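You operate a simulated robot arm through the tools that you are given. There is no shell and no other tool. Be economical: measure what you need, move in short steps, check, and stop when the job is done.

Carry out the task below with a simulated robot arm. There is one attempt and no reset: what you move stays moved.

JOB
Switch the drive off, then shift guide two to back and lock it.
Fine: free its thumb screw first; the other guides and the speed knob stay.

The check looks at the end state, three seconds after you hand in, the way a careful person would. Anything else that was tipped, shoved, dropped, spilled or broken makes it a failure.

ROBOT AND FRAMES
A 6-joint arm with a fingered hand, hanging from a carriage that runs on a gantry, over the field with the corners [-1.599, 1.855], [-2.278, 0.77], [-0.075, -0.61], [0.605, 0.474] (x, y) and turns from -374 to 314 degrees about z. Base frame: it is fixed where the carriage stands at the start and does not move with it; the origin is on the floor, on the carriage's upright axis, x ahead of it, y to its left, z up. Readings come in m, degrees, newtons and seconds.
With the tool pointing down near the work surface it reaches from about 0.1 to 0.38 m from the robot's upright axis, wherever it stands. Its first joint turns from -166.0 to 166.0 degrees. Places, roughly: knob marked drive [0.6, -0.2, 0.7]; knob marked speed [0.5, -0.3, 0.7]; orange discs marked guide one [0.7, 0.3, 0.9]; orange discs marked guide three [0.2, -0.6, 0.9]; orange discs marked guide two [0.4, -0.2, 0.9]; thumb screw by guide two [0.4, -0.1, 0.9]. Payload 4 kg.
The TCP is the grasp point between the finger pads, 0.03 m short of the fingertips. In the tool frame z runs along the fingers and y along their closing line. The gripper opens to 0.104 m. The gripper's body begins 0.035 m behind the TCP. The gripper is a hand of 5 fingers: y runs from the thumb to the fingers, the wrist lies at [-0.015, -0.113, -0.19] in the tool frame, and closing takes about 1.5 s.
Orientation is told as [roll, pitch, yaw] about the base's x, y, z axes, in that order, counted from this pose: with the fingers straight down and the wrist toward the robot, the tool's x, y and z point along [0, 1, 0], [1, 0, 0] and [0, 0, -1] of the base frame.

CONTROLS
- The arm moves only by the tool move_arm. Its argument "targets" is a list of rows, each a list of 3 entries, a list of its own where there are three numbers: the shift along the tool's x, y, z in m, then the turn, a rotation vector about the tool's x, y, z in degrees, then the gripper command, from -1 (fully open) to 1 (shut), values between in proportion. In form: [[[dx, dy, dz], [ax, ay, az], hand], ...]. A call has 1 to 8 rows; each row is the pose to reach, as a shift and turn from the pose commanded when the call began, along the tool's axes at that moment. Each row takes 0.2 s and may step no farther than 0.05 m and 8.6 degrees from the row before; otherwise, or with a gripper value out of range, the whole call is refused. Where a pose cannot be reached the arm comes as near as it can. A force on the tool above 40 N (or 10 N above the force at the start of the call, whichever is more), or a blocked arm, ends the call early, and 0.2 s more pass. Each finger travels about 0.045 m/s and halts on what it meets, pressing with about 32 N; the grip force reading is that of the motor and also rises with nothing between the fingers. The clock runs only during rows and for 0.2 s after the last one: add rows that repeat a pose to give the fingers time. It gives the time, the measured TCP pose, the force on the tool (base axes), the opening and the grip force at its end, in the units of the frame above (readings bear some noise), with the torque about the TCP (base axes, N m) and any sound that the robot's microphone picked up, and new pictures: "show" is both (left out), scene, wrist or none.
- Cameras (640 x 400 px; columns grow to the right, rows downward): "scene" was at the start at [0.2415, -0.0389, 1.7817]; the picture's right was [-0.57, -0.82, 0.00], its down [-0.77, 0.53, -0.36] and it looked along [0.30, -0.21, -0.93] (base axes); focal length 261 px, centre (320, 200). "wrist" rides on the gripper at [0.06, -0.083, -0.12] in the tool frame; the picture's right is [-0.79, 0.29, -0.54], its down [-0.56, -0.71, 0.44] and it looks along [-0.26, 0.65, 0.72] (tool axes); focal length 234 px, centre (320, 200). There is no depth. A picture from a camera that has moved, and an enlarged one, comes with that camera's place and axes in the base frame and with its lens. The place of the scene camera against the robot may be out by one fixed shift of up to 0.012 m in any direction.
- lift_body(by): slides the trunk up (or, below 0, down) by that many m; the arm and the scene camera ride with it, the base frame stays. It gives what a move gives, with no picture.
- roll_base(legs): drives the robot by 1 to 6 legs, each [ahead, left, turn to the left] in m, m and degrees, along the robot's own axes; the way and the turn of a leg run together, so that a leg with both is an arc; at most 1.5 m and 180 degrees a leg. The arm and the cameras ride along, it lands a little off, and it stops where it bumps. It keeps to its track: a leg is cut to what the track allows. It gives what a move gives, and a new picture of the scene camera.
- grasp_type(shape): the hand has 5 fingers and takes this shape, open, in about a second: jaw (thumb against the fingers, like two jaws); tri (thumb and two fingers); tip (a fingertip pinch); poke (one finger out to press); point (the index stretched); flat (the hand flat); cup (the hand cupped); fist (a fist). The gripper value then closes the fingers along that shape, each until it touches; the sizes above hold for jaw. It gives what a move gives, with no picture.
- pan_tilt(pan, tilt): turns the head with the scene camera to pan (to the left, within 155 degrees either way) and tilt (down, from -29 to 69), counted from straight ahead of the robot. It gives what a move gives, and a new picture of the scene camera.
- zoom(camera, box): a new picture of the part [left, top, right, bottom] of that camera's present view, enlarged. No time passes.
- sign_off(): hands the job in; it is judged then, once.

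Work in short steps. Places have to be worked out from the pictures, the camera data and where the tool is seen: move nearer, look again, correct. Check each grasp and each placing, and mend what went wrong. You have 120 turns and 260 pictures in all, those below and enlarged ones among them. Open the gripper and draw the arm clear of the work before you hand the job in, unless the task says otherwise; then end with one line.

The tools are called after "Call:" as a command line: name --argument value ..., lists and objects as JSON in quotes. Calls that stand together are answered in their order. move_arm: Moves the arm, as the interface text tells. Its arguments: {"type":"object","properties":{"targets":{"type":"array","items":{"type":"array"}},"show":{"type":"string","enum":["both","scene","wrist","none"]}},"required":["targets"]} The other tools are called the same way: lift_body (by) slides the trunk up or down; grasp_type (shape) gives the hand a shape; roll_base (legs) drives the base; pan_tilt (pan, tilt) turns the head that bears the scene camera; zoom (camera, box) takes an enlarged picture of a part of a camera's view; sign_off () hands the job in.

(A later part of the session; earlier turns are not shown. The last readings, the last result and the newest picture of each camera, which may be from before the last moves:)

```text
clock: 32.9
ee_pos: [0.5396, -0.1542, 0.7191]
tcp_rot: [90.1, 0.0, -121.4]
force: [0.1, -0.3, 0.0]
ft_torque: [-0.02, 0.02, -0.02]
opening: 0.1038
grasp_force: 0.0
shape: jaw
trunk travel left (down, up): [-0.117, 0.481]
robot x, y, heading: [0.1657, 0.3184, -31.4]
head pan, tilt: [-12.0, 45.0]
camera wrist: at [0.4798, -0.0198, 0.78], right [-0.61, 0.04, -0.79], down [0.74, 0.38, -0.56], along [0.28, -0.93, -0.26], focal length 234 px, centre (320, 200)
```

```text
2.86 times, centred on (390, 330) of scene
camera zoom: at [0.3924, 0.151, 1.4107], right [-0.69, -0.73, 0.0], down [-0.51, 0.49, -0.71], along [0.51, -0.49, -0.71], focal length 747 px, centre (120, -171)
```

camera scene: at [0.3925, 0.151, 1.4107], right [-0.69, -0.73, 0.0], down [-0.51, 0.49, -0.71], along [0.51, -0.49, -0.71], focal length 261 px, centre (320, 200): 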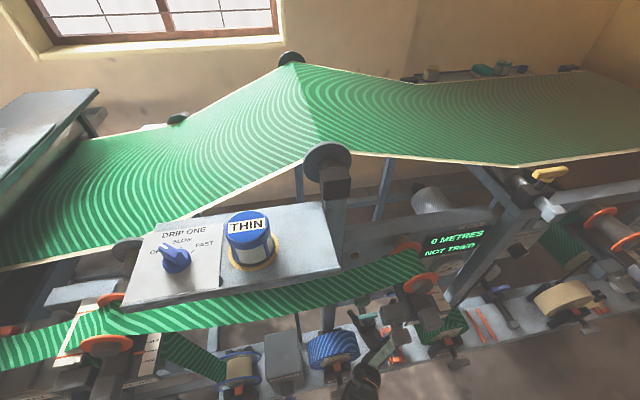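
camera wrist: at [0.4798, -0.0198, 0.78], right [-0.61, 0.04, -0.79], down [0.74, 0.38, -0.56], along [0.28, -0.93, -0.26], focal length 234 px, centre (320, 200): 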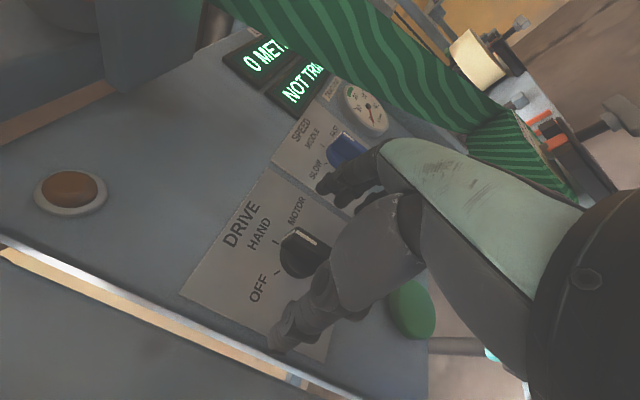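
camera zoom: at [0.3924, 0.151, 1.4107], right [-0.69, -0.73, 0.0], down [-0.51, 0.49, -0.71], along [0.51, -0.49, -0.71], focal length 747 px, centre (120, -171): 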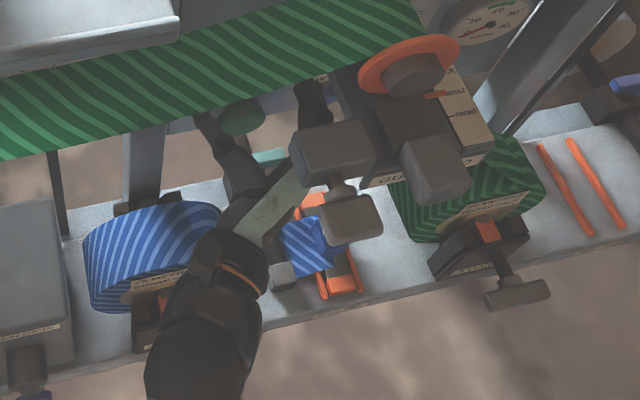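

The TCP axis runs through the knob; bar front is ~0.03 m ahead. Advance 0.022 m and close gently on the bar.

Call:
move_arm --targets '[[[0.002, 0.003, 0.012], [0, 0, 0], -1], [[0.003, 0.004, 0.022], [0, 0, 0], -1]]' --show "none"

Call:
move_arm --targets '[[[0, 0, 0], [0, 0, 0], 0], [[0, 0, 0], [0, 0, 0], 0], [[0, 0, 0], [0, 0, 0], 0.5], [[0, 0, 0], [0, 0, 0], 0.7], [[0, 0, 0], [0, 0, 0], 0.8], [[0, 0, 0], [0, 0, 0], 0.8]]' --show "wrist"

Call:
zoom --camera "wrist" --box '[180, 150, 436, 350]'

```text
clock: 33.5
ee_pos: [0.5538, -0.168, 0.7225]
tcp_rot: [90.0, 0.0, -121.4]
force: [-0.9, -0.4, -0.4]
ft_torque: [0.0, 0.03, 0.02]
opening: 0.1034
grasp_force: 0.0
shape: jaw
trunk travel left (down, up): [-0.117, 0.481]
robot x, y, heading: [0.165, 0.3171, -31.6]
head pan, tilt: [-12.0, 45.0]
```

```text
clock: 34.9
ee_pos: [0.5521, -0.165, 0.7216]
tcp_rot: [90.1, 0.0, -121.4]
force: [-11.1, 10.6, 8.5]
ft_torque: [-0.19, -0.25, 0.18]
opening: 0.0235
grasp_force: 31.9
shape: jaw
trunk travel left (down, up): [-0.117, 0.481]
robot x, y, heading: [0.1677, 0.3185, -31.2]
head pan, tilt: [-12.0, 45.0]
camera wrist: at [0.4929, -0.0327, 0.7822], right [-0.61, 0.04, -0.79], down [0.74, 0.37, -0.56], along [0.28, -0.93, -0.26], focal length 234 px, centre (320, 200)
```

wrist: 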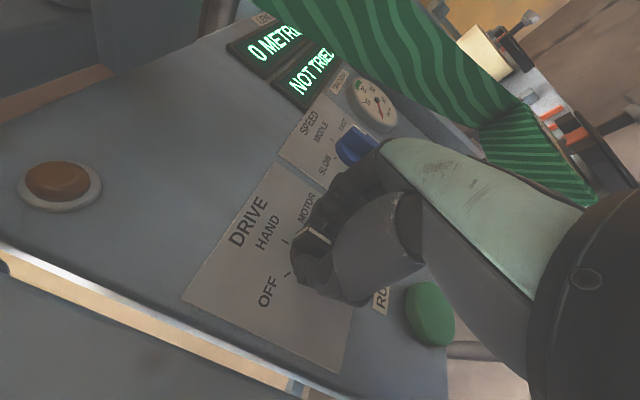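

```text
2.00 times, centred on (308, 250) of wrist
camera zoom: at [0.4929, -0.0327, 0.7822], right [-0.61, 0.04, -0.79], down [0.74, 0.37, -0.56], along [0.28, -0.93, -0.26], focal length 468 px, centre (344, 100)
```

zoom: 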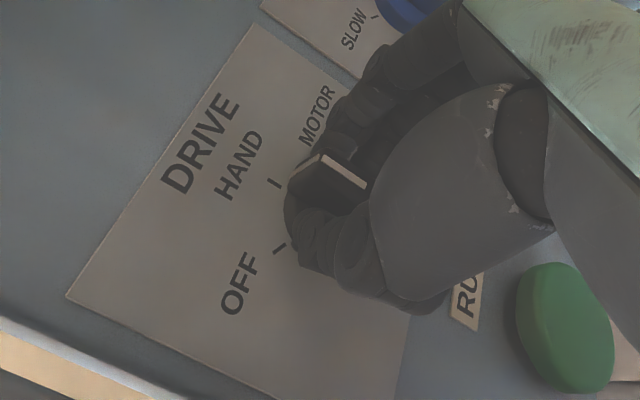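

The bar is gripped (opening 0.0235). Turn counter-clockwise seen from the front (negative tool z), first 30°, then check clearance.

Call:
move_arm --targets '[[[0, 0, 0], [0, 0, -7.5], 0.8], [[0, 0, 0], [0, 0, -15], 0.8], [[0, 0, 0], [0, 0, -22.5], 0.8], [[0, 0, 0], [0, 0, -30], 0.8]]'

Call:
zoom --camera "scene" --box '[310, 260, 470, 400]'

```text
clock: 35.9
ee_pos: [0.5538, -0.164, 0.7206]
tcp_rot: [89.8, -30.0, -121.2]
force: [-9.0, 15.3, 3.2]
ft_torque: [-0.02, -0.06, 0.28]
opening: 0.0228
grasp_force: 31.8
shape: jaw
trunk travel left (down, up): [-0.117, 0.481]
robot x, y, heading: [0.1691, 0.317, -31.1]
head pan, tilt: [-12.0, 45.0]
camera scene: at [0.391, 0.1535, 1.4098], right [-0.69, -0.73, 0.0], down [-0.52, 0.49, -0.71], along [0.51, -0.48, -0.71], focal length 261 px, centre (320, 200)
camera wrist: at [0.5037, -0.0147, 0.7316], right [-0.8, -0.27, -0.54], down [0.54, 0.06, -0.84], along [0.26, -0.96, 0.1], focal length 234 px, centre (320, 200)
```

scene: 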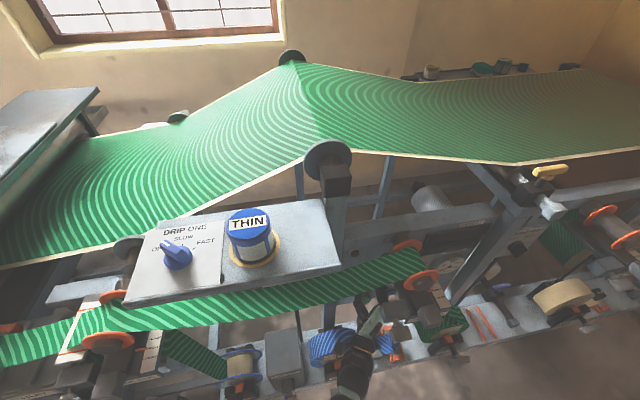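
wrist: 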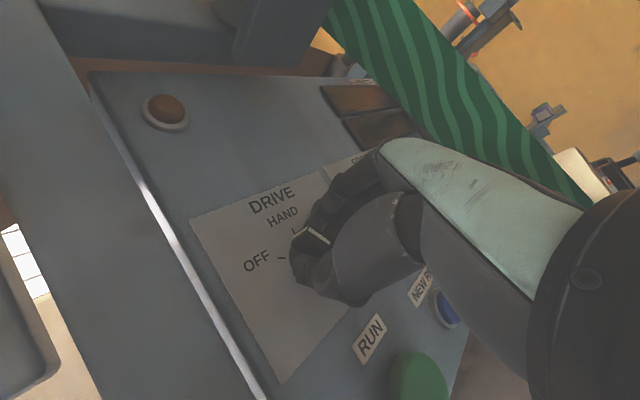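

```text
2.86 times, centred on (390, 330) of scene
camera zoom: at [0.391, 0.1535, 1.4098], right [-0.69, -0.73, 0.0], down [-0.52, 0.49, -0.71], along [0.51, -0.48, -0.71], focal length 747 px, centre (120, -171)
```

zoom: 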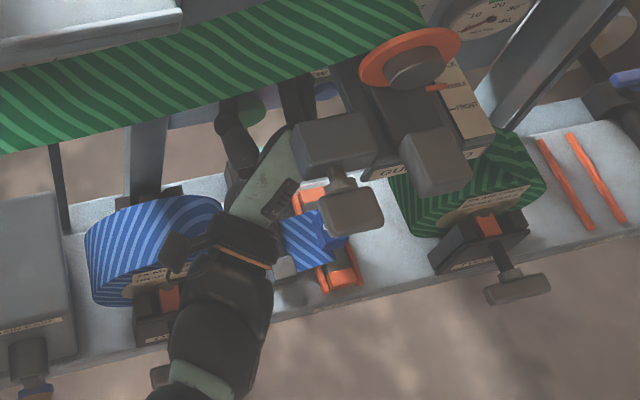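

The display went dark, so the knob is leaving HAND; continue toward OFF another 24°, watching forces.

Call:
move_arm --targets '[[[0, 0, 0], [0, 0, -6], 0.8], [[0, 0, 0], [0, 0, -12], 0.8], [[0, 0, 0], [0, 0, -18], 0.8], [[0, 0, 0], [0, 0, -24], 0.8]]'

Call:
zoom --camera "wrist" --box '[200, 150, 456, 350]'

```text
clock: 36.9
ee_pos: [0.5525, -0.1638, 0.7183]
tcp_rot: [89.5, -53.9, -120.9]
force: [-5.8, 16.2, -5.4]
ft_torque: [0.2, 0.22, 0.45]
opening: 0.0216
grasp_force: 32.2
shape: jaw
trunk travel left (down, up): [-0.117, 0.481]
robot x, y, heading: [0.1683, 0.3177, -31.3]
head pan, tilt: [-12.0, 45.0]
camera scene: at [0.391, 0.154, 1.4096], right [-0.69, -0.73, 0.0], down [-0.51, 0.49, -0.7], along [0.51, -0.48, -0.71], focal length 261 px, centre (320, 200)
camera wrist: at [0.5013, -0.0177, 0.6884], right [-0.88, -0.41, -0.23], down [0.35, -0.25, -0.9], along [0.31, -0.88, 0.37], focal length 234 px, centre (320, 200)
```

scene: 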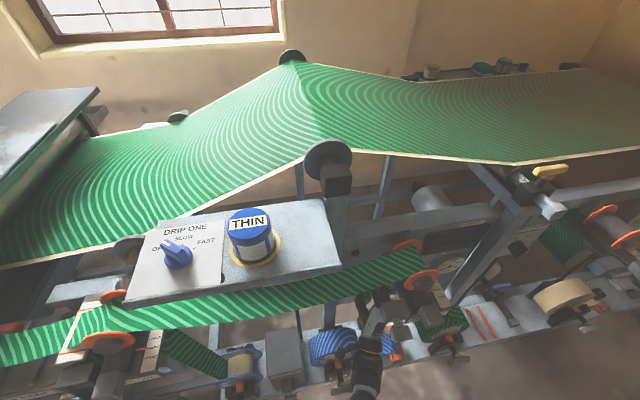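
wrist: 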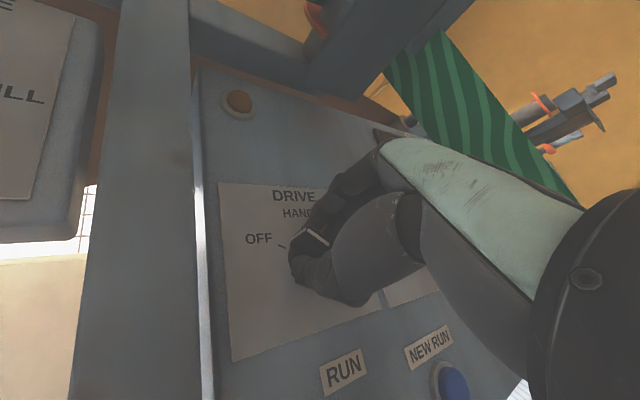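

```text
2.00 times, centred on (328, 250) of wrist
camera zoom: at [0.5013, -0.0177, 0.6884], right [-0.88, -0.41, -0.23], down [0.35, -0.25, -0.9], along [0.31, -0.88, 0.37], focal length 468 px, centre (304, 100)
```

zoom: 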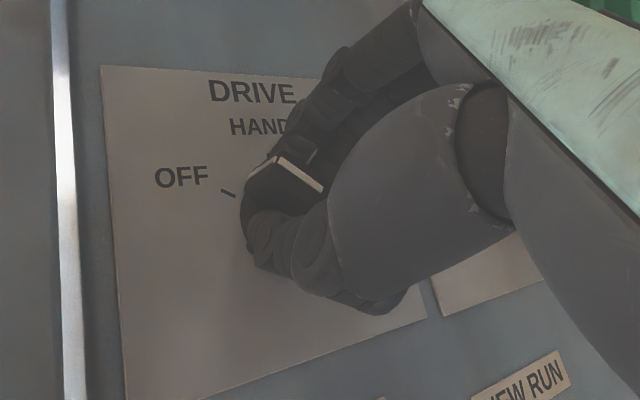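

The white line is still some 10° short of the OFF tick; continue.

Call:
move_arm --targets '[[[0, 0, 0], [0, 0, -4], 0.8], [[0, 0, 0], [0, 0, -8], 0.8], [[0, 0, 0], [0, 0, -11], 0.8]]' --show "none"

Call:
zoom --camera "wrist" --box '[200, 150, 456, 350]'

```text
clock: 37.7
ee_pos: [0.5511, -0.1646, 0.7215]
tcp_rot: [89.2, -61.4, -120.8]
force: [2.4, 12.6, -16.1]
ft_torque: [0.42, 0.51, 0.53]
opening: 0.0196
grasp_force: 31.9
shape: jaw
out of reach, approached as far as the arm can: row 2, 3
trunk travel left (down, up): [-0.117, 0.481]
robot x, y, heading: [0.1626, 0.3189, -31.5]
head pan, tilt: [-12.0, 45.0]
```

```text
2.00 times, centred on (328, 250) of wrist
camera zoom: at [0.4973, -0.0226, 0.6793], right [-0.9, -0.42, -0.12], down [0.29, -0.36, -0.89], along [0.33, -0.83, 0.44], focal length 468 px, centre (304, 100)
```

zoom: 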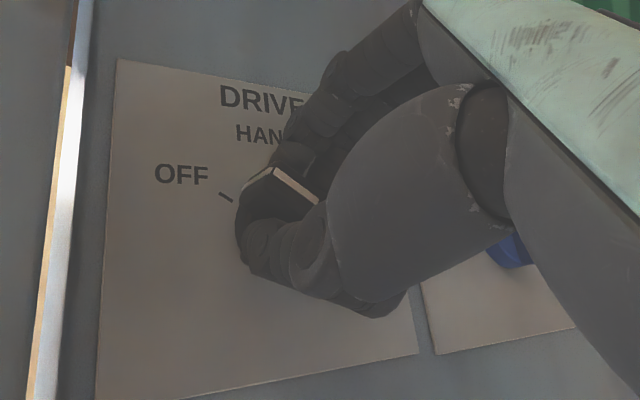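

Arm limit at about -61°; the bar now points nearly at the OFF tick. Open the hand, and look whether the knob sits at OFF.

Call:
move_arm --targets '[[[0, 0, 0], [0, 0, 0], 0.2], [[0, 0, 0], [0, 0, 0], -0.3], [[0, 0, 0], [0, 0, 0], -0.8], [[0, 0, 0], [0, 0, 0], -1], [[0, 0, 0], [0, 0, 0], -1], [[0, 0, 0], [0, 0, 0], -1]]' --show "none"

Call:
zoom --camera "wrist" --box '[200, 150, 456, 350]'

```text
clock: 39.1
ee_pos: [0.5519, -0.1693, 0.7252]
tcp_rot: [90.0, -61.7, -121.5]
force: [-0.3, 0.3, 0.0]
ft_torque: [-0.01, 0.02, 0.03]
opening: 0.1035
grasp_force: 0.1
shape: jaw
trunk travel left (down, up): [-0.117, 0.481]
robot x, y, heading: [0.1643, 0.317, -31.8]
head pan, tilt: [-12.0, 45.0]
```

```text
2.00 times, centred on (328, 250) of wrist
camera zoom: at [0.498, -0.0282, 0.6817], right [-0.9, -0.42, -0.12], down [0.29, -0.36, -0.89], along [0.33, -0.83, 0.45], focal length 468 px, centre (304, 100)
```

zoom: 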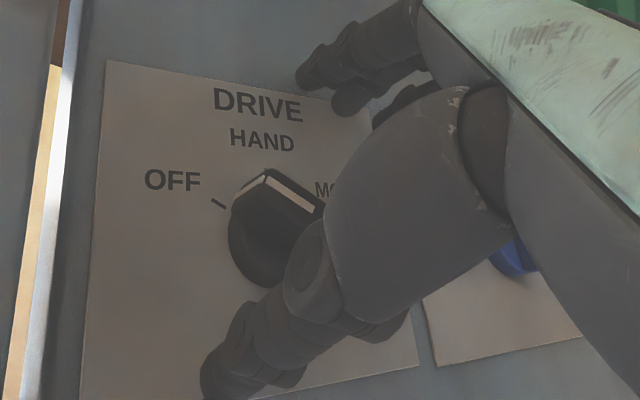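

The white line on the bar's end now meets the OFF tick. Retreat along the approach axis and look at it squarely.

Call:
move_arm --targets '[[[0, 0, -0.03], [0, 0, 0], -1], [[0, 0, -0.06], [0, 0, 0], -1], [[0, 0, -0.09], [0, 0, 7], -1], [[0, 0, -0.1], [0, 0, 15], -1], [[0, 0, -0.1], [0, 0, 23], -1], [[0, 0, -0.1], [0, 0, 31], -1]]' --show "wrist"

Call:
zoom --camera "wrist" --box '[120, 150, 376, 350]'

```text
clock: 40.5
ee_pos: [0.4662, -0.1147, 0.7251]
tcp_rot: [90.0, -30.5, -121.7]
force: [0.2, -0.1, -0.2]
ft_torque: [0.02, -0.05, -0.01]
opening: 0.1039
grasp_force: 0.0
shape: jaw
trunk travel left (down, up): [-0.117, 0.481]
robot x, y, heading: [0.1675, 0.3192, -31.3]
head pan, tilt: [-12.0, 45.0]
camera wrist: at [0.4175, 0.0341, 0.7353], right [-0.8, -0.27, -0.53], down [0.54, 0.05, -0.84], along [0.25, -0.96, 0.11], focal length 234 px, centre (320, 200)
```

wrist: 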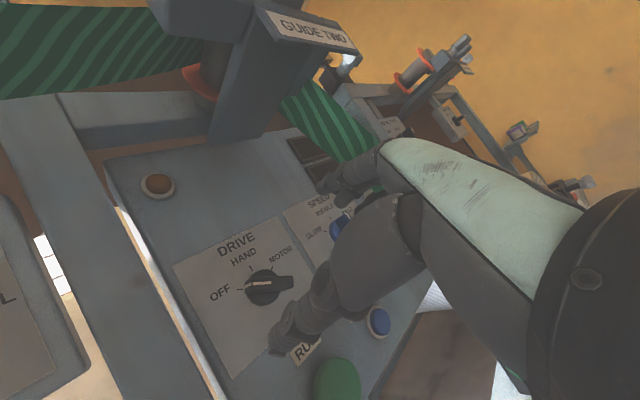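

```text
2.00 times, centred on (248, 250) of wrist
camera zoom: at [0.4175, 0.0341, 0.7353], right [-0.8, -0.27, -0.53], down [0.54, 0.05, -0.84], along [0.25, -0.96, 0.11], focal length 468 px, centre (464, 100)
```

zoom: 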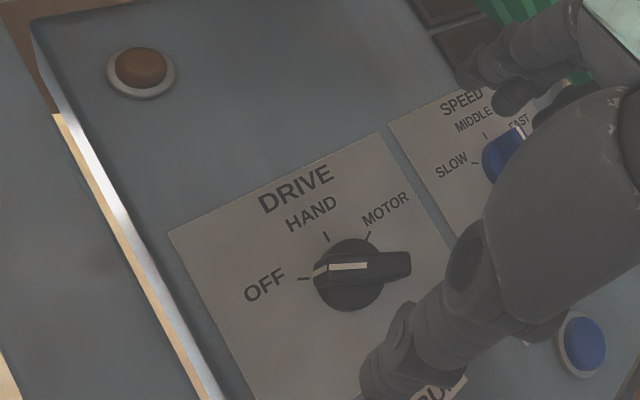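

Drive is clearly at OFF with displays dark, speed unchanged. Back out 0.22 m, raise the trunk, and look at the thumb screw from the front.

Call:
roll_base --legs '[[-0.22, 0, 0]]'

Call:
lift_body --by 0.17

Call:
move_arm --targets '[[[0, 0, 0], [0, 0, 7.5], -1], [[0, 0, 0], [0, 0, 15], -1], [[0, 0, 0], [0, 0, 22.5], -1], [[0, 0, 0], [0, 0, 30], -1]]'

```text
clock: 42.2
ee_pos: [0.282, -0.0002, 0.7258]
tcp_rot: [89.9, -30.6, -121.2]
force: [-0.1, 0.4, -0.4]
ft_torque: [0.02, 0.03, -0.01]
opening: 0.1036
grasp_force: 0.1
shape: jaw
trunk travel left (down, up): [-0.117, 0.481]
robot x, y, heading: [-0.0184, 0.4311, -30.9]
head pan, tilt: [-12.0, 45.0]
camera scene: at [0.206, 0.2661, 1.4104], right [-0.68, -0.73, 0.0], down [-0.52, 0.48, -0.71], along [0.52, -0.48, -0.71], focal length 261 px, centre (320, 200)
```

scene: 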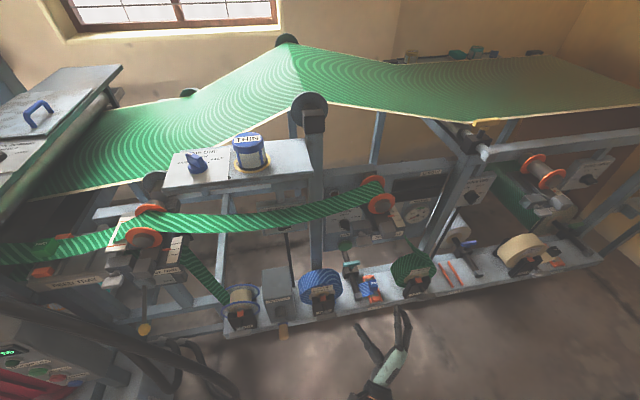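

```text
clock: 44.1
ee_pos: [0.2831, -0.0012, 0.8947]
tcp_rot: [90.0, -30.7, -121.1]
force: [0.9, -0.6, 0.3]
ft_torque: [-0.02, 0.0, 0.02]
opening: 0.1039
grasp_force: 0.0
shape: jaw
trunk travel left (down, up): [-0.287, 0.311]
robot x, y, heading: [-0.0198, 0.4319, -31.0]
head pan, tilt: [-12.0, 45.0]
```

```text
clock: 45.1
ee_pos: [0.2826, -0.001, 0.8933]
tcp_rot: [90.1, -0.5, -121.2]
force: [0.1, 0.3, 0.1]
ft_torque: [0.0, 0.02, 0.03]
opening: 0.1036
grasp_force: 0.1
shape: jaw
trunk travel left (down, up): [-0.287, 0.311]
robot x, y, heading: [-0.0183, 0.4319, -30.8]
head pan, tilt: [-12.0, 45.0]
camera scene: at [0.2063, 0.2659, 1.5805], right [-0.68, -0.73, 0.0], down [-0.52, 0.48, -0.71], along [0.52, -0.48, -0.71], focal length 261 px, centre (320, 200)
camera wrist: at [0.2236, 0.1325, 0.9544], right [-0.62, 0.03, -0.79], down [0.74, 0.37, -0.57], along [0.28, -0.93, -0.25], focal length 234 px, centre (320, 200)
```

scene: 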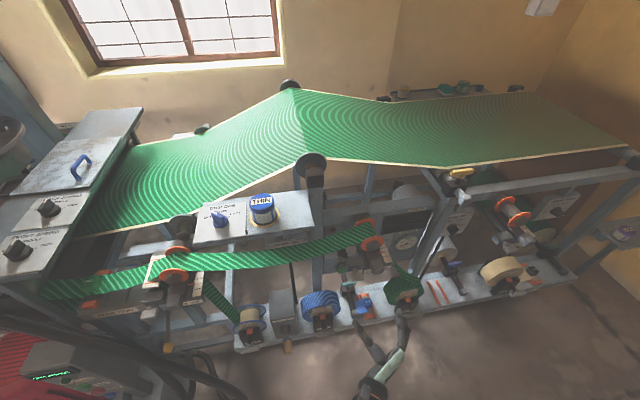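
wrist: 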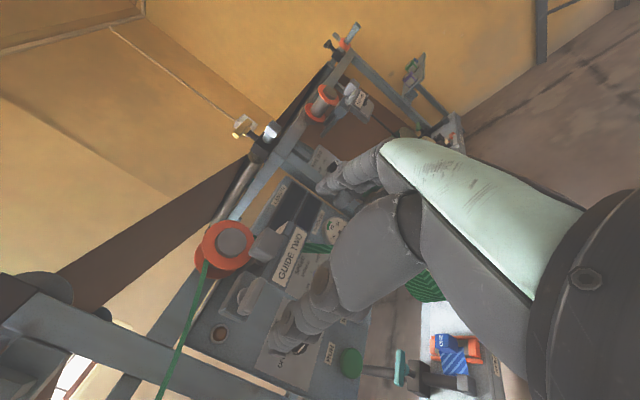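

Now turn the hand +90° about its axis so the thumb is above and fingers below (wrist up), to suit the horizontal thumb-screw bar.

Call:
move_arm --targets '[[[0, 0, 0], [0, 0, 8], -1], [[0, 0, 0], [0, 0, 16], -1], [[0, 0, 0], [0, 0, 24], -1], [[0, 0, 0], [0, 0, 32], -1], [[0, 0, 0], [0, 0, 40], -1], [[0, 0, 0], [0, 0, 48], -1]]' --show "none"

Call:
move_arm --targets '[[[0, 0, 0], [0, 0, 8], -1], [[0, 0, 0], [0, 0, 16], -1], [[0, 0, 0], [0, 0, 24], -1], [[0, 0, 0], [0, 0, 32], -1], [[0, 0, 0], [0, 0, 40], -1], [[0, 0, 0], [0, 0, 42], -1]]'

Call:
zoom --camera "scene" --box '[320, 210, 420, 290]'

```text
clock: 46.5
ee_pos: [0.2814, -0.0015, 0.8942]
tcp_rot: [89.9, 47.5, -121.2]
force: [0.0, -0.3, 0.4]
ft_torque: [0.02, -0.01, 0.02]
opening: 0.1036
grasp_force: 0.1
shape: jaw
trunk travel left (down, up): [-0.287, 0.311]
robot x, y, heading: [-0.0223, 0.4336, -30.7]
head pan, tilt: [-12.0, 45.0]
```

```text
clock: 47.9
ee_pos: [0.2914, 0.0019, 0.8728]
tcp_rot: [90.9, 78.3, -120.5]
force: [-0.4, -0.2, -1.4]
ft_torque: [-0.01, -0.02, 0.0]
opening: 0.1038
grasp_force: 0.1
shape: jaw
out of reach, approached as far as the arm can: row 4, 5, 6
trunk travel left (down, up): [-0.287, 0.311]
robot x, y, heading: [-0.0211, 0.4335, -30.8]
head pan, tilt: [-12.0, 45.0]
camera scene: at [0.2063, 0.2659, 1.5806], right [-0.68, -0.73, 0.0], down [-0.52, 0.48, -0.71], along [0.52, -0.48, -0.71], focal length 261 px, centre (320, 200)
camera wrist: at [0.166, 0.0278, 0.968], right [-0.09, 0.89, -0.44], down [0.73, 0.36, 0.58], along [0.68, -0.27, -0.68], focal length 234 px, centre (320, 200)
```

scene: 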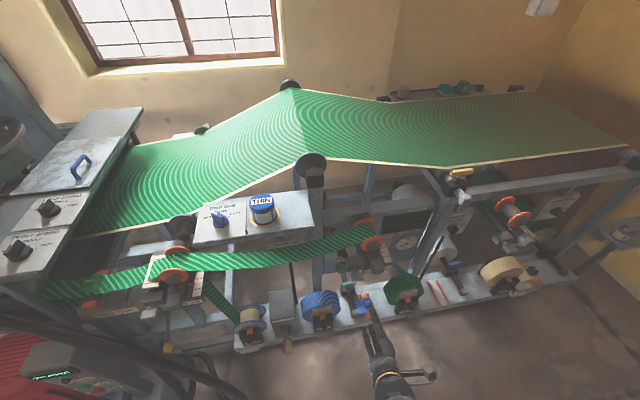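
wrist: 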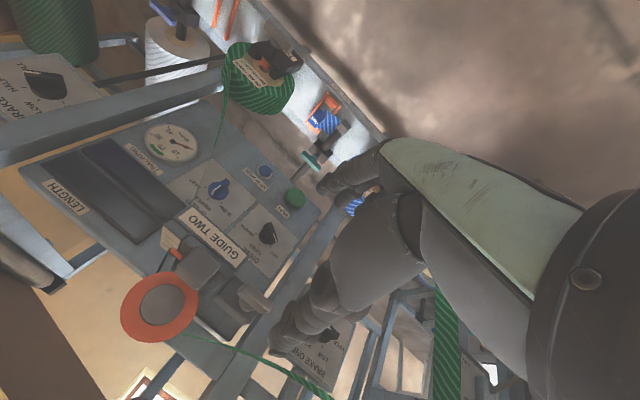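

```text
5.00 times, centred on (370, 250) of scene
camera zoom: at [0.2063, 0.2659, 1.5806], right [-0.68, -0.73, 0.0], down [-0.52, 0.48, -0.71], along [0.52, -0.48, -0.71], focal length 1307 px, centre (70, -50)
```

zoom: 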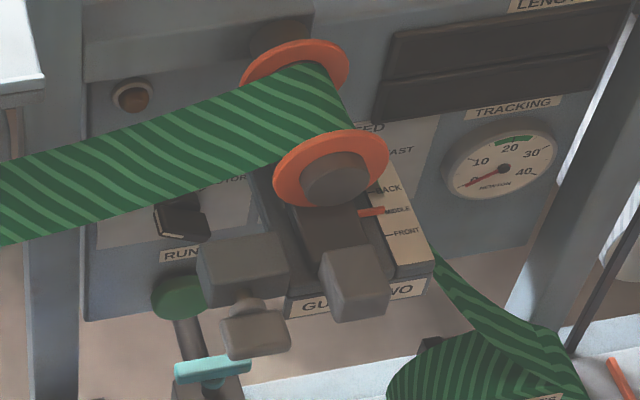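

Wrist limit ≈78°, which still gives a range of 78° to −61°, enough. Enlarge the wrist view of the guide to get the bar, clamp and handle geometry.

Call:
zoom --camera "wrist" --box '[110, 200, 302, 350]'

Call:
move_arm --targets '[[[0, 0, 0], [0, 0, 0], -1]]' --show "none"

Call:
grasp_type --shape "tip"

Call:
zoom --camera "wrist" --box '[160, 100, 480, 350]'

Call:
zoom --camera "scene" --box '[320, 280, 440, 400]'

```text
2.67 times, centred on (206, 275) of wrist
camera zoom: at [0.166, 0.0278, 0.968], right [-0.09, 0.89, -0.44], down [0.73, 0.36, 0.58], along [0.68, -0.27, -0.68], focal length 624 px, centre (624, 0)
```

zoom: 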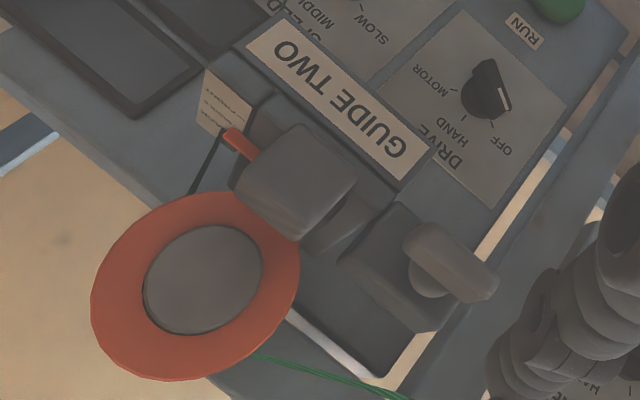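

```text
clock: 48.3
ee_pos: [0.2908, 0.0017, 0.8735]
tcp_rot: [91.0, 78.3, -120.4]
force: [-1.0, -0.6, 0.8]
ft_torque: [0.0, 0.02, 0.02]
opening: 0.1037
grasp_force: 0.0
shape: jaw
trunk travel left (down, up): [-0.287, 0.311]
robot x, y, heading: [-0.0207, 0.4331, -30.8]
head pan, tilt: [-12.0, 45.0]
```

```text
clock: 49.2
ee_pos: [0.2924, 0.0022, 0.8741]
tcp_rot: [91.0, 78.3, -120.6]
force: [0.9, 0.7, 0.2]
ft_torque: [-0.01, 0.0, 0.03]
opening: 0.1038
grasp_force: 0.0
shape: tip
trunk travel left (down, up): [-0.287, 0.311]
robot x, y, heading: [-0.0187, 0.4318, -31.0]
head pan, tilt: [-12.0, 45.0]
```

```text
1.60 times, centred on (320, 225) of wrist
camera zoom: at [0.166, 0.0279, 0.968], right [-0.09, 0.89, -0.45], down [0.73, 0.36, 0.58], along [0.68, -0.27, -0.68], focal length 375 px, centre (320, 160)
```

zoom: 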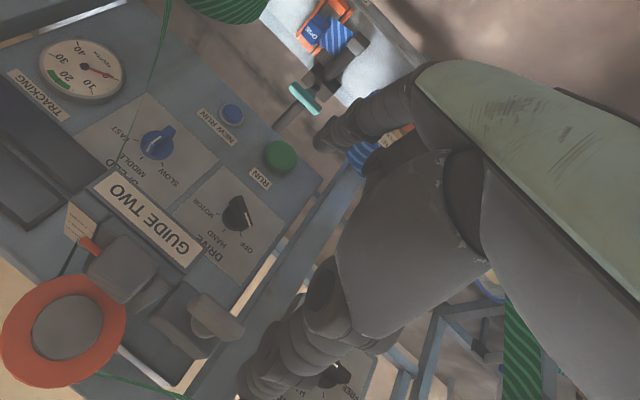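

```text
3.33 times, centred on (380, 340) of scene
camera zoom: at [0.2063, 0.2659, 1.5806], right [-0.68, -0.73, 0.0], down [-0.52, 0.48, -0.71], along [0.52, -0.48, -0.71], focal length 871 px, centre (120, -267)
```

zoom: 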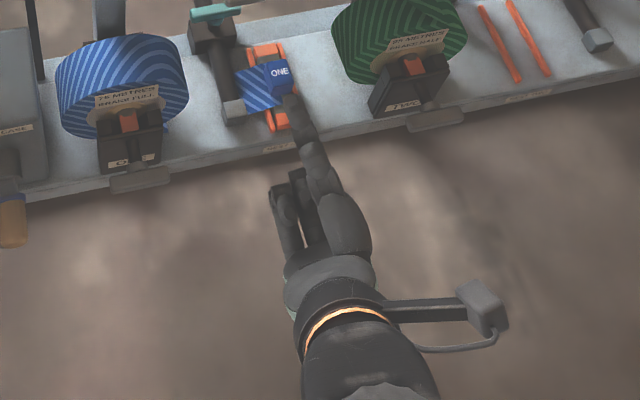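

Thumb-screw bar estimated at [0.403, -0.063, 0.896] (u 0.377, t 0.155). Tip shape suits: thumb above, index below, spare fingers to the left. Back off the wrist roll to a reachable 72° and drive 0.07 m nearer.

Call:
move_arm --targets '[[[0, 0, 0], [0, 0, -8], -1], [[0, 0, 0], [0, 0, -16], -1], [[0, 0, 0], [0, 0, -18], -1]]' --show "none"

Call:
roll_base --legs '[[0.07, 0.01, 0]]'

Call:
move_arm --targets '[[[0, 0, 0], [0, 0, 0], -1]]' --show "wrist"

Call:
zoom --camera "scene" --box '[320, 260, 440, 360]'

```text
clock: 50.0
ee_pos: [0.2904, 0.0031, 0.8742]
tcp_rot: [90.4, 60.1, -121.1]
force: [0.3, -0.3, 1.1]
ft_torque: [-0.01, -0.01, 0.02]
opening: 0.1038
grasp_force: 0.1
shape: tip
trunk travel left (down, up): [-0.287, 0.311]
robot x, y, heading: [-0.0208, 0.4294, -31.2]
head pan, tilt: [-12.0, 45.0]
```

```text
clock: 51.0
ee_pos: [0.3588, -0.0254, 0.8751]
tcp_rot: [90.4, 60.2, -121.0]
force: [0.1, -0.9, -0.7]
ft_torque: [-0.01, -0.01, -0.02]
opening: 0.1041
grasp_force: 0.0
shape: tip
trunk travel left (down, up): [-0.287, 0.311]
robot x, y, heading: [0.0493, 0.4056, -31.3]
head pan, tilt: [-12.0, 45.0]
camera scene: at [0.2733, 0.2381, 1.5806], right [-0.68, -0.73, 0.0], down [-0.52, 0.48, -0.71], along [0.52, -0.48, -0.71], focal length 261 px, centre (320, 200)
```

scene: 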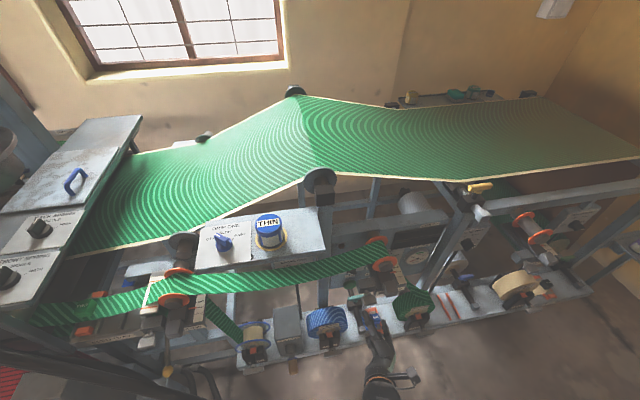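

```text
clock: 51.4
ee_pos: [0.3587, -0.0261, 0.8754]
tcp_rot: [90.4, 60.2, -120.9]
force: [-0.4, -0.5, -0.1]
ft_torque: [-0.01, 0.0, -0.01]
opening: 0.1037
grasp_force: 0.0
shape: tip
trunk travel left (down, up): [-0.287, 0.311]
robot x, y, heading: [0.0494, 0.4023, -31.1]
head pan, tilt: [-12.0, 45.0]
camera wrist: at [0.2496, 0.027, 0.9773], right [-0.18, 0.74, -0.64], down [0.81, 0.49, 0.34], along [0.56, -0.46, -0.69], focal length 234 px, centre (320, 200)
```

wrist: 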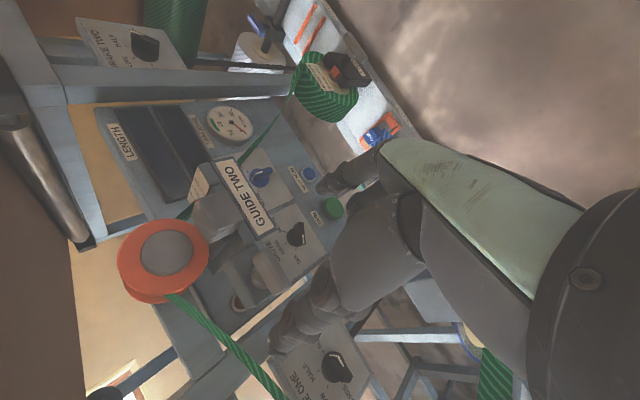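

```text
4.00 times, centred on (380, 310) of scene
camera zoom: at [0.2731, 0.2382, 1.5805], right [-0.68, -0.73, 0.0], down [-0.52, 0.48, -0.71], along [0.52, -0.48, -0.71], focal length 1046 px, centre (80, -240)
```

zoom: 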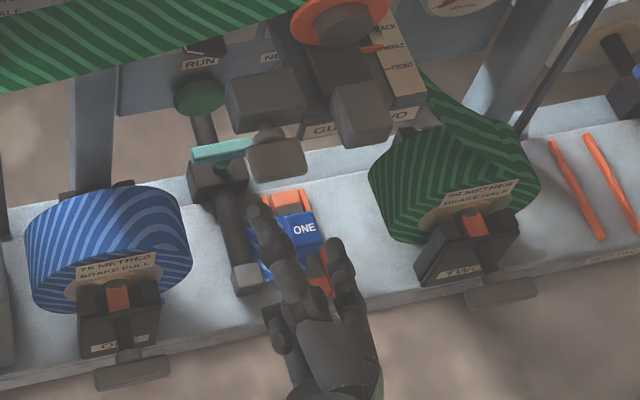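

The command clamps to what was reached, so roll is 60° now. Turn +14°, then shift up/right to line up on the bar before the final approach.

Call:
move_arm --targets '[[[0, 0, 0], [0, 0, 7], -1], [[0, 0, 0], [0, 0, 14], -1]]' --show "none"

Call:
move_arm --targets '[[[0.0143, -0.0173, 0.0], [0, 0, 0], -1]]'

Call:
zoom --camera "scene" --box '[320, 260, 440, 360]'

Call:
zoom --camera "wrist" --box '[160, 160, 416, 360]'

```text
clock: 52.0
ee_pos: [0.3579, -0.0263, 0.873]
tcp_rot: [90.7, 74.4, -120.6]
force: [-1.0, 0.1, 0.2]
ft_torque: [0.02, -0.03, -0.03]
opening: 0.1038
grasp_force: 0.1
shape: tip
trunk travel left (down, up): [-0.287, 0.311]
robot x, y, heading: [0.0486, 0.402, -30.9]
head pan, tilt: [-12.0, 45.0]
```

```text
clock: 52.4
ee_pos: [0.3544, -0.0331, 0.8956]
tcp_rot: [90.8, 74.3, -120.6]
force: [-0.3, 0.8, 0.4]
ft_torque: [-0.04, -0.01, 0.0]
opening: 0.1039
grasp_force: 0.1
shape: tip
trunk travel left (down, up): [-0.287, 0.311]
robot x, y, heading: [0.0455, 0.4035, -31.0]
head pan, tilt: [-12.0, 45.0]
camera scene: at [0.2731, 0.2382, 1.5805], right [-0.68, -0.73, 0.0], down [-0.52, 0.48, -0.71], along [0.52, -0.48, -0.71], focal length 261 px, centre (320, 200)
camera wrist: at [0.2329, -0.0017, 0.9925], right [-0.11, 0.86, -0.49], down [0.75, 0.4, 0.53], along [0.65, -0.31, -0.69], focal length 234 px, centre (320, 200)
```

scene: 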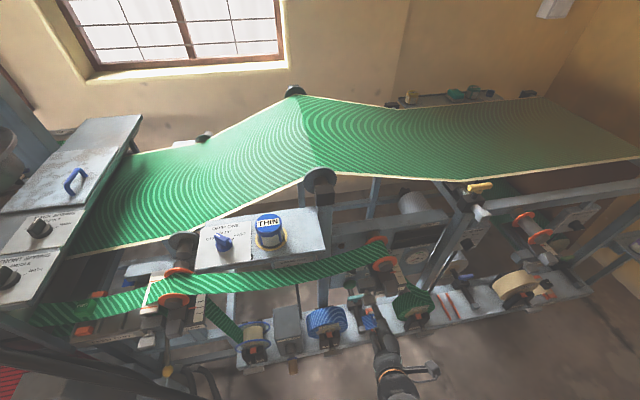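
wrist: 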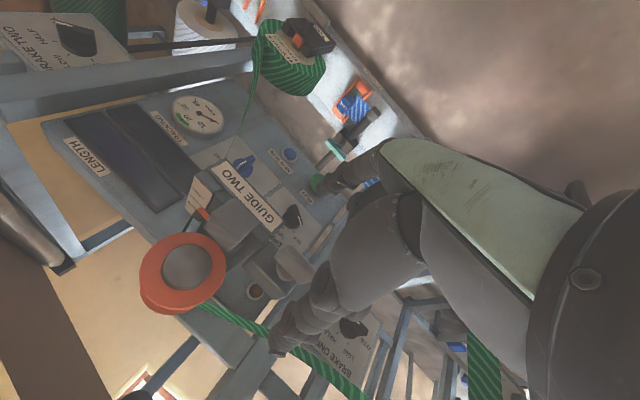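

```text
4.00 times, centred on (380, 310) of scene
camera zoom: at [0.2731, 0.2382, 1.5805], right [-0.68, -0.73, 0.0], down [-0.52, 0.48, -0.71], along [0.52, -0.48, -0.71], focal length 1046 px, centre (80, -240)
```

zoom: 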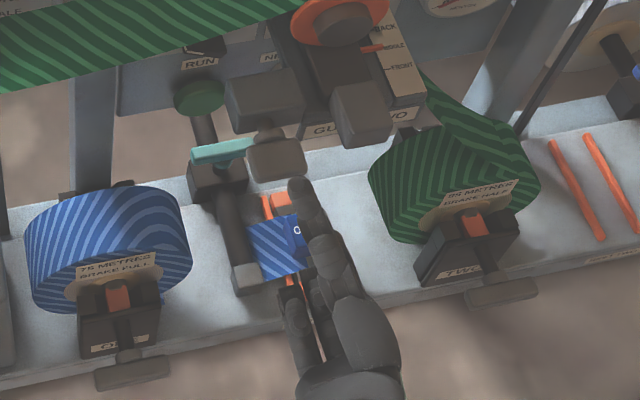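

```text
2.00 times, centred on (288, 260) of wrist
camera zoom: at [0.2329, -0.0017, 0.9925], right [-0.11, 0.86, -0.49], down [0.75, 0.4, 0.53], along [0.65, -0.31, -0.69], focal length 468 px, centre (384, 80)
```

zoom: 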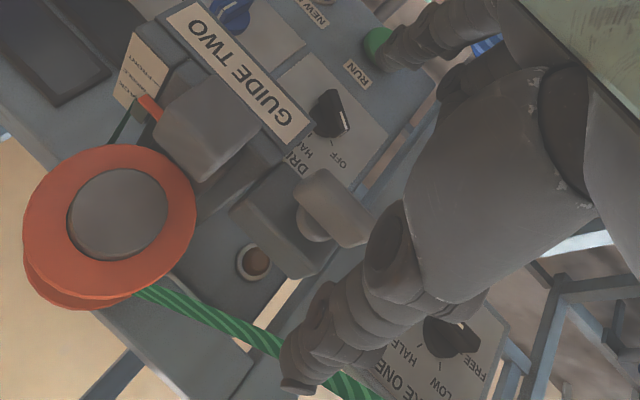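

TCP is aligned with the bar (t 0.156, z 0.896); bar centre is ~0.057 ahead. Advance 0.037 m and close gradually.

Call:
move_arm --targets '[[[0, 0, 0.02], [0, 0, 0], -1], [[0, 0, 0.037], [0, 0, 0], -1], [[0, 0, 0.037], [0, 0, 0], -0.5], [[0, 0, 0.037], [0, 0, 0], 0], [[0, 0, 0.037], [0, 0, 0], 0]]' --show "wrist"

Call:
zoom --camera "wrist" --box '[160, 160, 416, 360]'

Call:
zoom --camera "scene" --box '[320, 250, 440, 350]'

```text
clock: 53.6
ee_pos: [0.3858, -0.052, 0.8955]
tcp_rot: [90.7, 74.3, -120.5]
force: [0.2, 0.0, 0.2]
ft_torque: [0.02, 0.0, 0.03]
opening: 0.0524
grasp_force: 0.0
shape: tip
trunk travel left (down, up): [-0.287, 0.311]
robot x, y, heading: [0.0482, 0.4035, -30.7]
head pan, tilt: [-12.0, 45.0]
camera wrist: at [0.2648, -0.0206, 0.9933], right [-0.11, 0.86, -0.49], down [0.75, 0.4, 0.53], along [0.65, -0.31, -0.69], focal length 234 px, centre (320, 200)
```

wrist: 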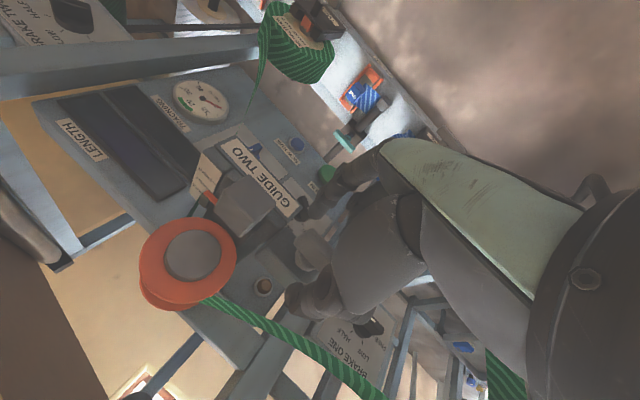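

```text
2.00 times, centred on (288, 260) of wrist
camera zoom: at [0.2648, -0.0206, 0.9933], right [-0.11, 0.86, -0.49], down [0.75, 0.4, 0.53], along [0.65, -0.31, -0.69], focal length 468 px, centre (384, 80)
```

zoom: 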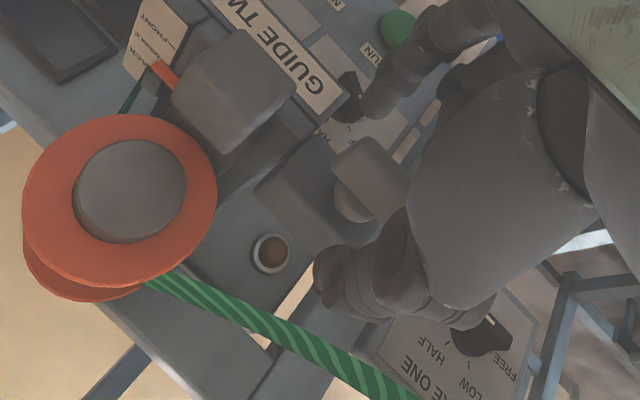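

```text
4.00 times, centred on (380, 300) of scene
camera zoom: at [0.2732, 0.2382, 1.5806], right [-0.68, -0.73, 0.0], down [-0.52, 0.48, -0.71], along [0.52, -0.48, -0.71], focal length 1046 px, centre (80, -200)
```

zoom: 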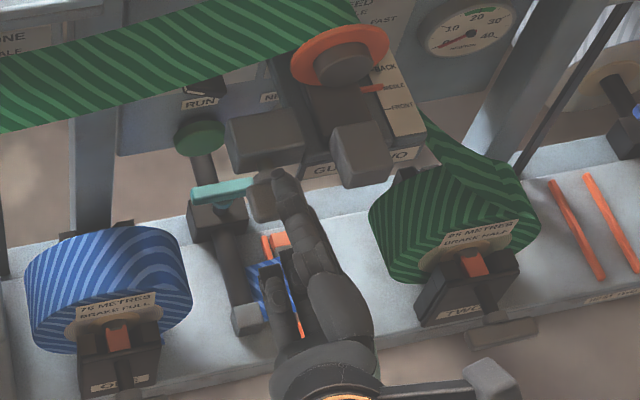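

The bar lies between thumb and index. Close onto it.

Call:
move_arm --targets '[[[0, 0, 0], [0, 0, 0], 0.3], [[0, 0, 0], [0, 0, 0], 0.6], [[0, 0, 0], [0, 0, 0], 0.8], [[0, 0, 0], [0, 0, 0], 0.9], [[0, 0, 0], [0, 0, 0], 0.9]]' --show "none"

Call:
zoom --camera "wrist" --box '[160, 160, 416, 360]'

Call:
zoom --camera "scene" --box '[350, 270, 414, 320]'

```text
clock: 54.8
ee_pos: [0.3851, -0.0513, 0.8968]
tcp_rot: [90.8, 74.3, -120.6]
force: [-1.8, -2.3, -1.4]
ft_torque: [-0.02, 0.04, -0.06]
opening: 0.0054
grasp_force: 0.1
shape: tip
trunk travel left (down, up): [-0.287, 0.311]
robot x, y, heading: [0.0462, 0.4007, -30.9]
head pan, tilt: [-12.0, 45.0]
```

```text
2.00 times, centred on (288, 260) of wrist
camera zoom: at [0.2643, -0.021, 0.9935], right [-0.11, 0.86, -0.49], down [0.75, 0.4, 0.53], along [0.65, -0.31, -0.69], focal length 468 px, centre (384, 80)
```

zoom: 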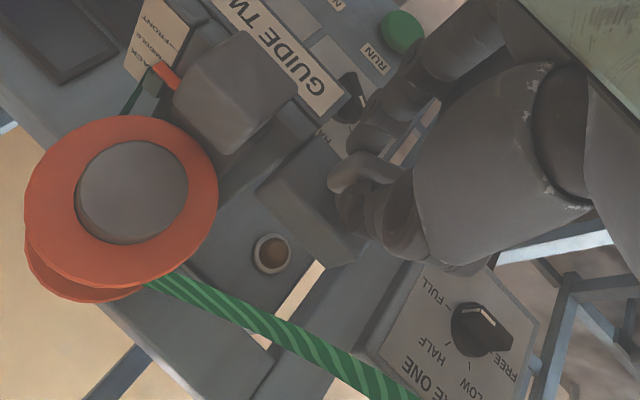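

```text
8.00 times, centred on (382, 295) of scene
camera zoom: at [0.2729, 0.238, 1.5805], right [-0.68, -0.73, 0.0], down [-0.52, 0.48, -0.71], along [0.52, -0.48, -0.71], focal length 2091 px, centre (-176, -560)
```

zoom: 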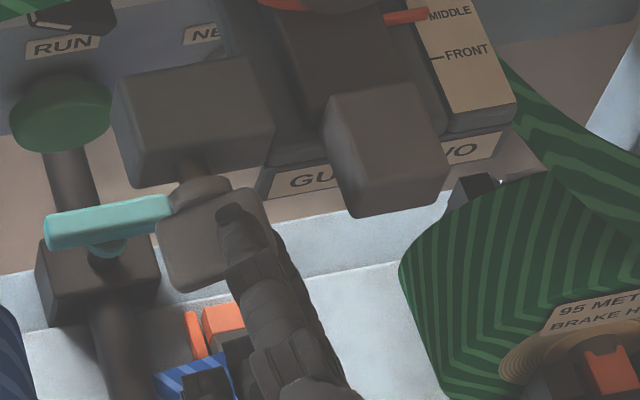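

Opening reached 0.005 with no grip force: the pinch closed short of the bar. Open a bit, go 0.017 m deeper and close again.

Call:
move_arm --targets '[[[0, 0, 0], [0, 0, 0], 0.3], [[0, 0, 0], [0, 0, 0], 0], [[0, 0, 0], [0, 0, 0], -0.2], [[0, 0, 0.01], [0, 0, 0], -0.2], [[0, 0, 0.017], [0, 0, 0], -0.2]]' --show "none"

Call:
zoom --camera "wrist" --box '[160, 160, 416, 360]'

Call:
move_arm --targets '[[[0, 0, 0], [0, 0, 0], 0.2], [[0, 0, 0], [0, 0, 0], 0.5], [[0, 0, 0], [0, 0, 0], 0.8], [[0, 0, 0], [0, 0, 0], 0.9], [[0, 0, 0], [0, 0, 0], 0.9]]' --show "none"

Call:
zoom --camera "wrist" --box '[160, 160, 416, 360]'

Call:
zoom --camera "scene" --box '[350, 270, 414, 320]'

```text
clock: 56.0
ee_pos: [0.4024, -0.06, 0.8957]
tcp_rot: [90.8, 74.1, -120.5]
force: [-0.5, -0.4, -0.5]
ft_torque: [0.02, -0.01, 0.01]
opening: 0.0621
grasp_force: 0.0
shape: tip
trunk travel left (down, up): [-0.287, 0.311]
robot x, y, heading: [0.048, 0.4032, -30.7]
head pan, tilt: [-12.0, 45.0]
```

```text
2.00 times, centred on (288, 260) of wrist
camera zoom: at [0.2794, -0.0289, 0.993], right [-0.11, 0.86, -0.49], down [0.75, 0.4, 0.53], along [0.65, -0.31, -0.69], focal length 468 px, centre (384, 80)
```

zoom: 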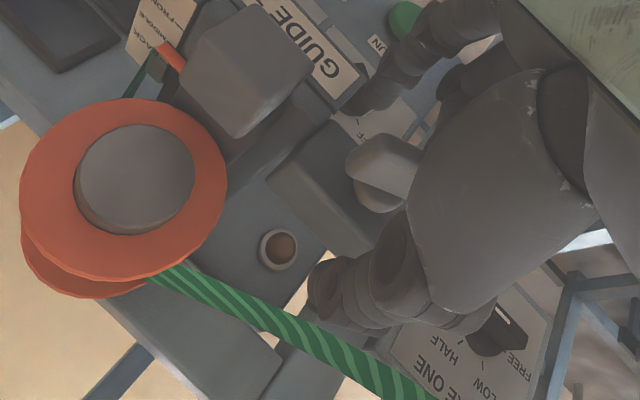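

```text
clock: 57.2
ee_pos: [0.4004, -0.0628, 0.8978]
tcp_rot: [91.9, 74.1, -119.5]
force: [-3.5, -1.4, 11.3]
ft_torque: [-0.06, -0.23, -0.02]
opening: 0.0061
grasp_force: 31.5
shape: tip
trunk travel left (down, up): [-0.287, 0.311]
robot x, y, heading: [0.0448, 0.4018, -31.2]
head pan, tilt: [-12.0, 45.0]
```

```text
2.00 times, centred on (288, 260) of wrist
camera zoom: at [0.279, -0.0302, 0.9953], right [-0.11, 0.86, -0.5], down [0.75, 0.4, 0.53], along [0.65, -0.32, -0.69], focal length 468 px, centre (384, 80)
```

zoom: 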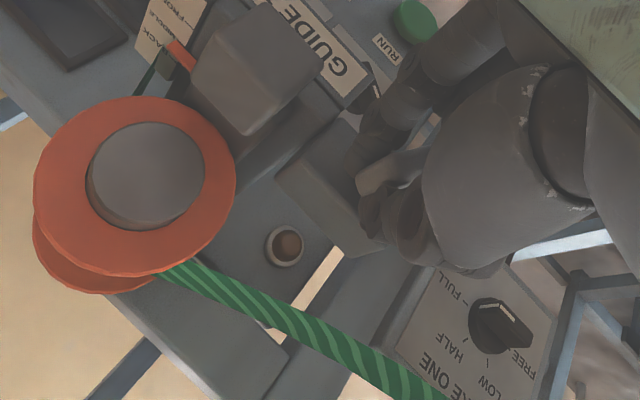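

```text
8.00 times, centred on (382, 295) of scene
camera zoom: at [0.2731, 0.2377, 1.5809], right [-0.68, -0.73, 0.0], down [-0.52, 0.48, -0.71], along [0.52, -0.48, -0.71], focal length 2091 px, centre (-176, -560)
```

zoom: 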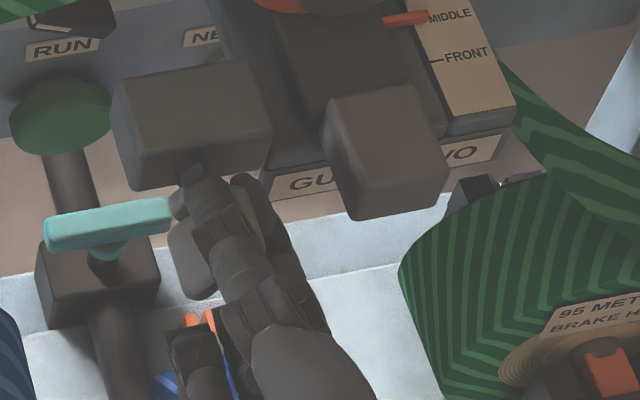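

Now gripping with 31.5 N. Test-turn 16° counter-clockwise and see if the bar follows.

Call:
move_arm --targets '[[[0, 0, 0], [0, 0, -5], 0.9], [[0, 0, 0], [0, 0, -10], 0.9], [[0, 0, 0], [0, 0, -16], 0.9], [[0, 0, 0], [0, 0, -22], 0.9]]' --show "none"

Call:
zoom --camera "wrist" --box '[160, 160, 416, 360]'

Call:
zoom --camera "scene" --box '[350, 270, 414, 320]'

```text
clock: 58.2
ee_pos: [0.4013, -0.0601, 0.8975]
tcp_rot: [90.7, 52.0, -120.6]
force: [-2.5, 7.7, 22.3]
ft_torque: [-0.12, -0.54, 0.27]
opening: 0.0064
grasp_force: 32.4
shape: tip
trunk travel left (down, up): [-0.287, 0.311]
robot x, y, heading: [0.0467, 0.4039, -30.6]
head pan, tilt: [-12.0, 45.0]
```

```text
2.00 times, centred on (288, 260) of wrist
camera zoom: at [0.2998, 0.004, 1.0008], right [-0.23, 0.66, -0.72], down [0.82, 0.52, 0.22], along [0.52, -0.54, -0.66], focal length 468 px, centre (384, 80)
```

zoom: 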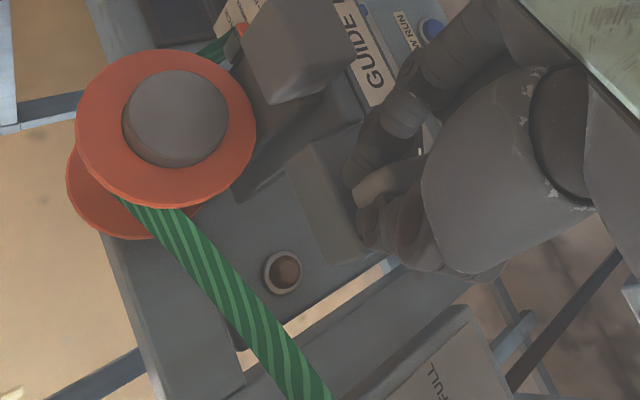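

```text
8.00 times, centred on (382, 295) of scene
camera zoom: at [0.2735, 0.2384, 1.5808], right [-0.68, -0.73, 0.0], down [-0.52, 0.48, -0.71], along [0.52, -0.48, -0.71], focal length 2091 px, centre (-176, -560)
```

zoom: 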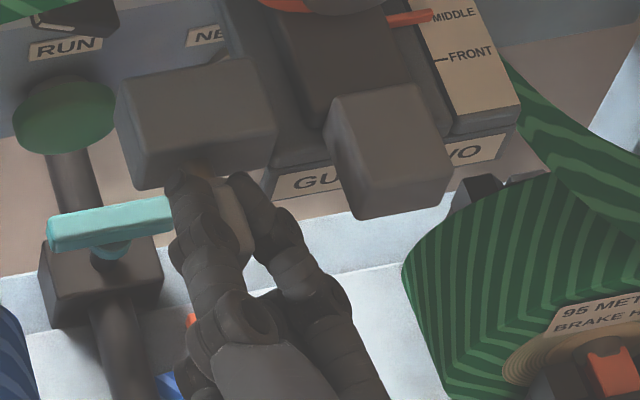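

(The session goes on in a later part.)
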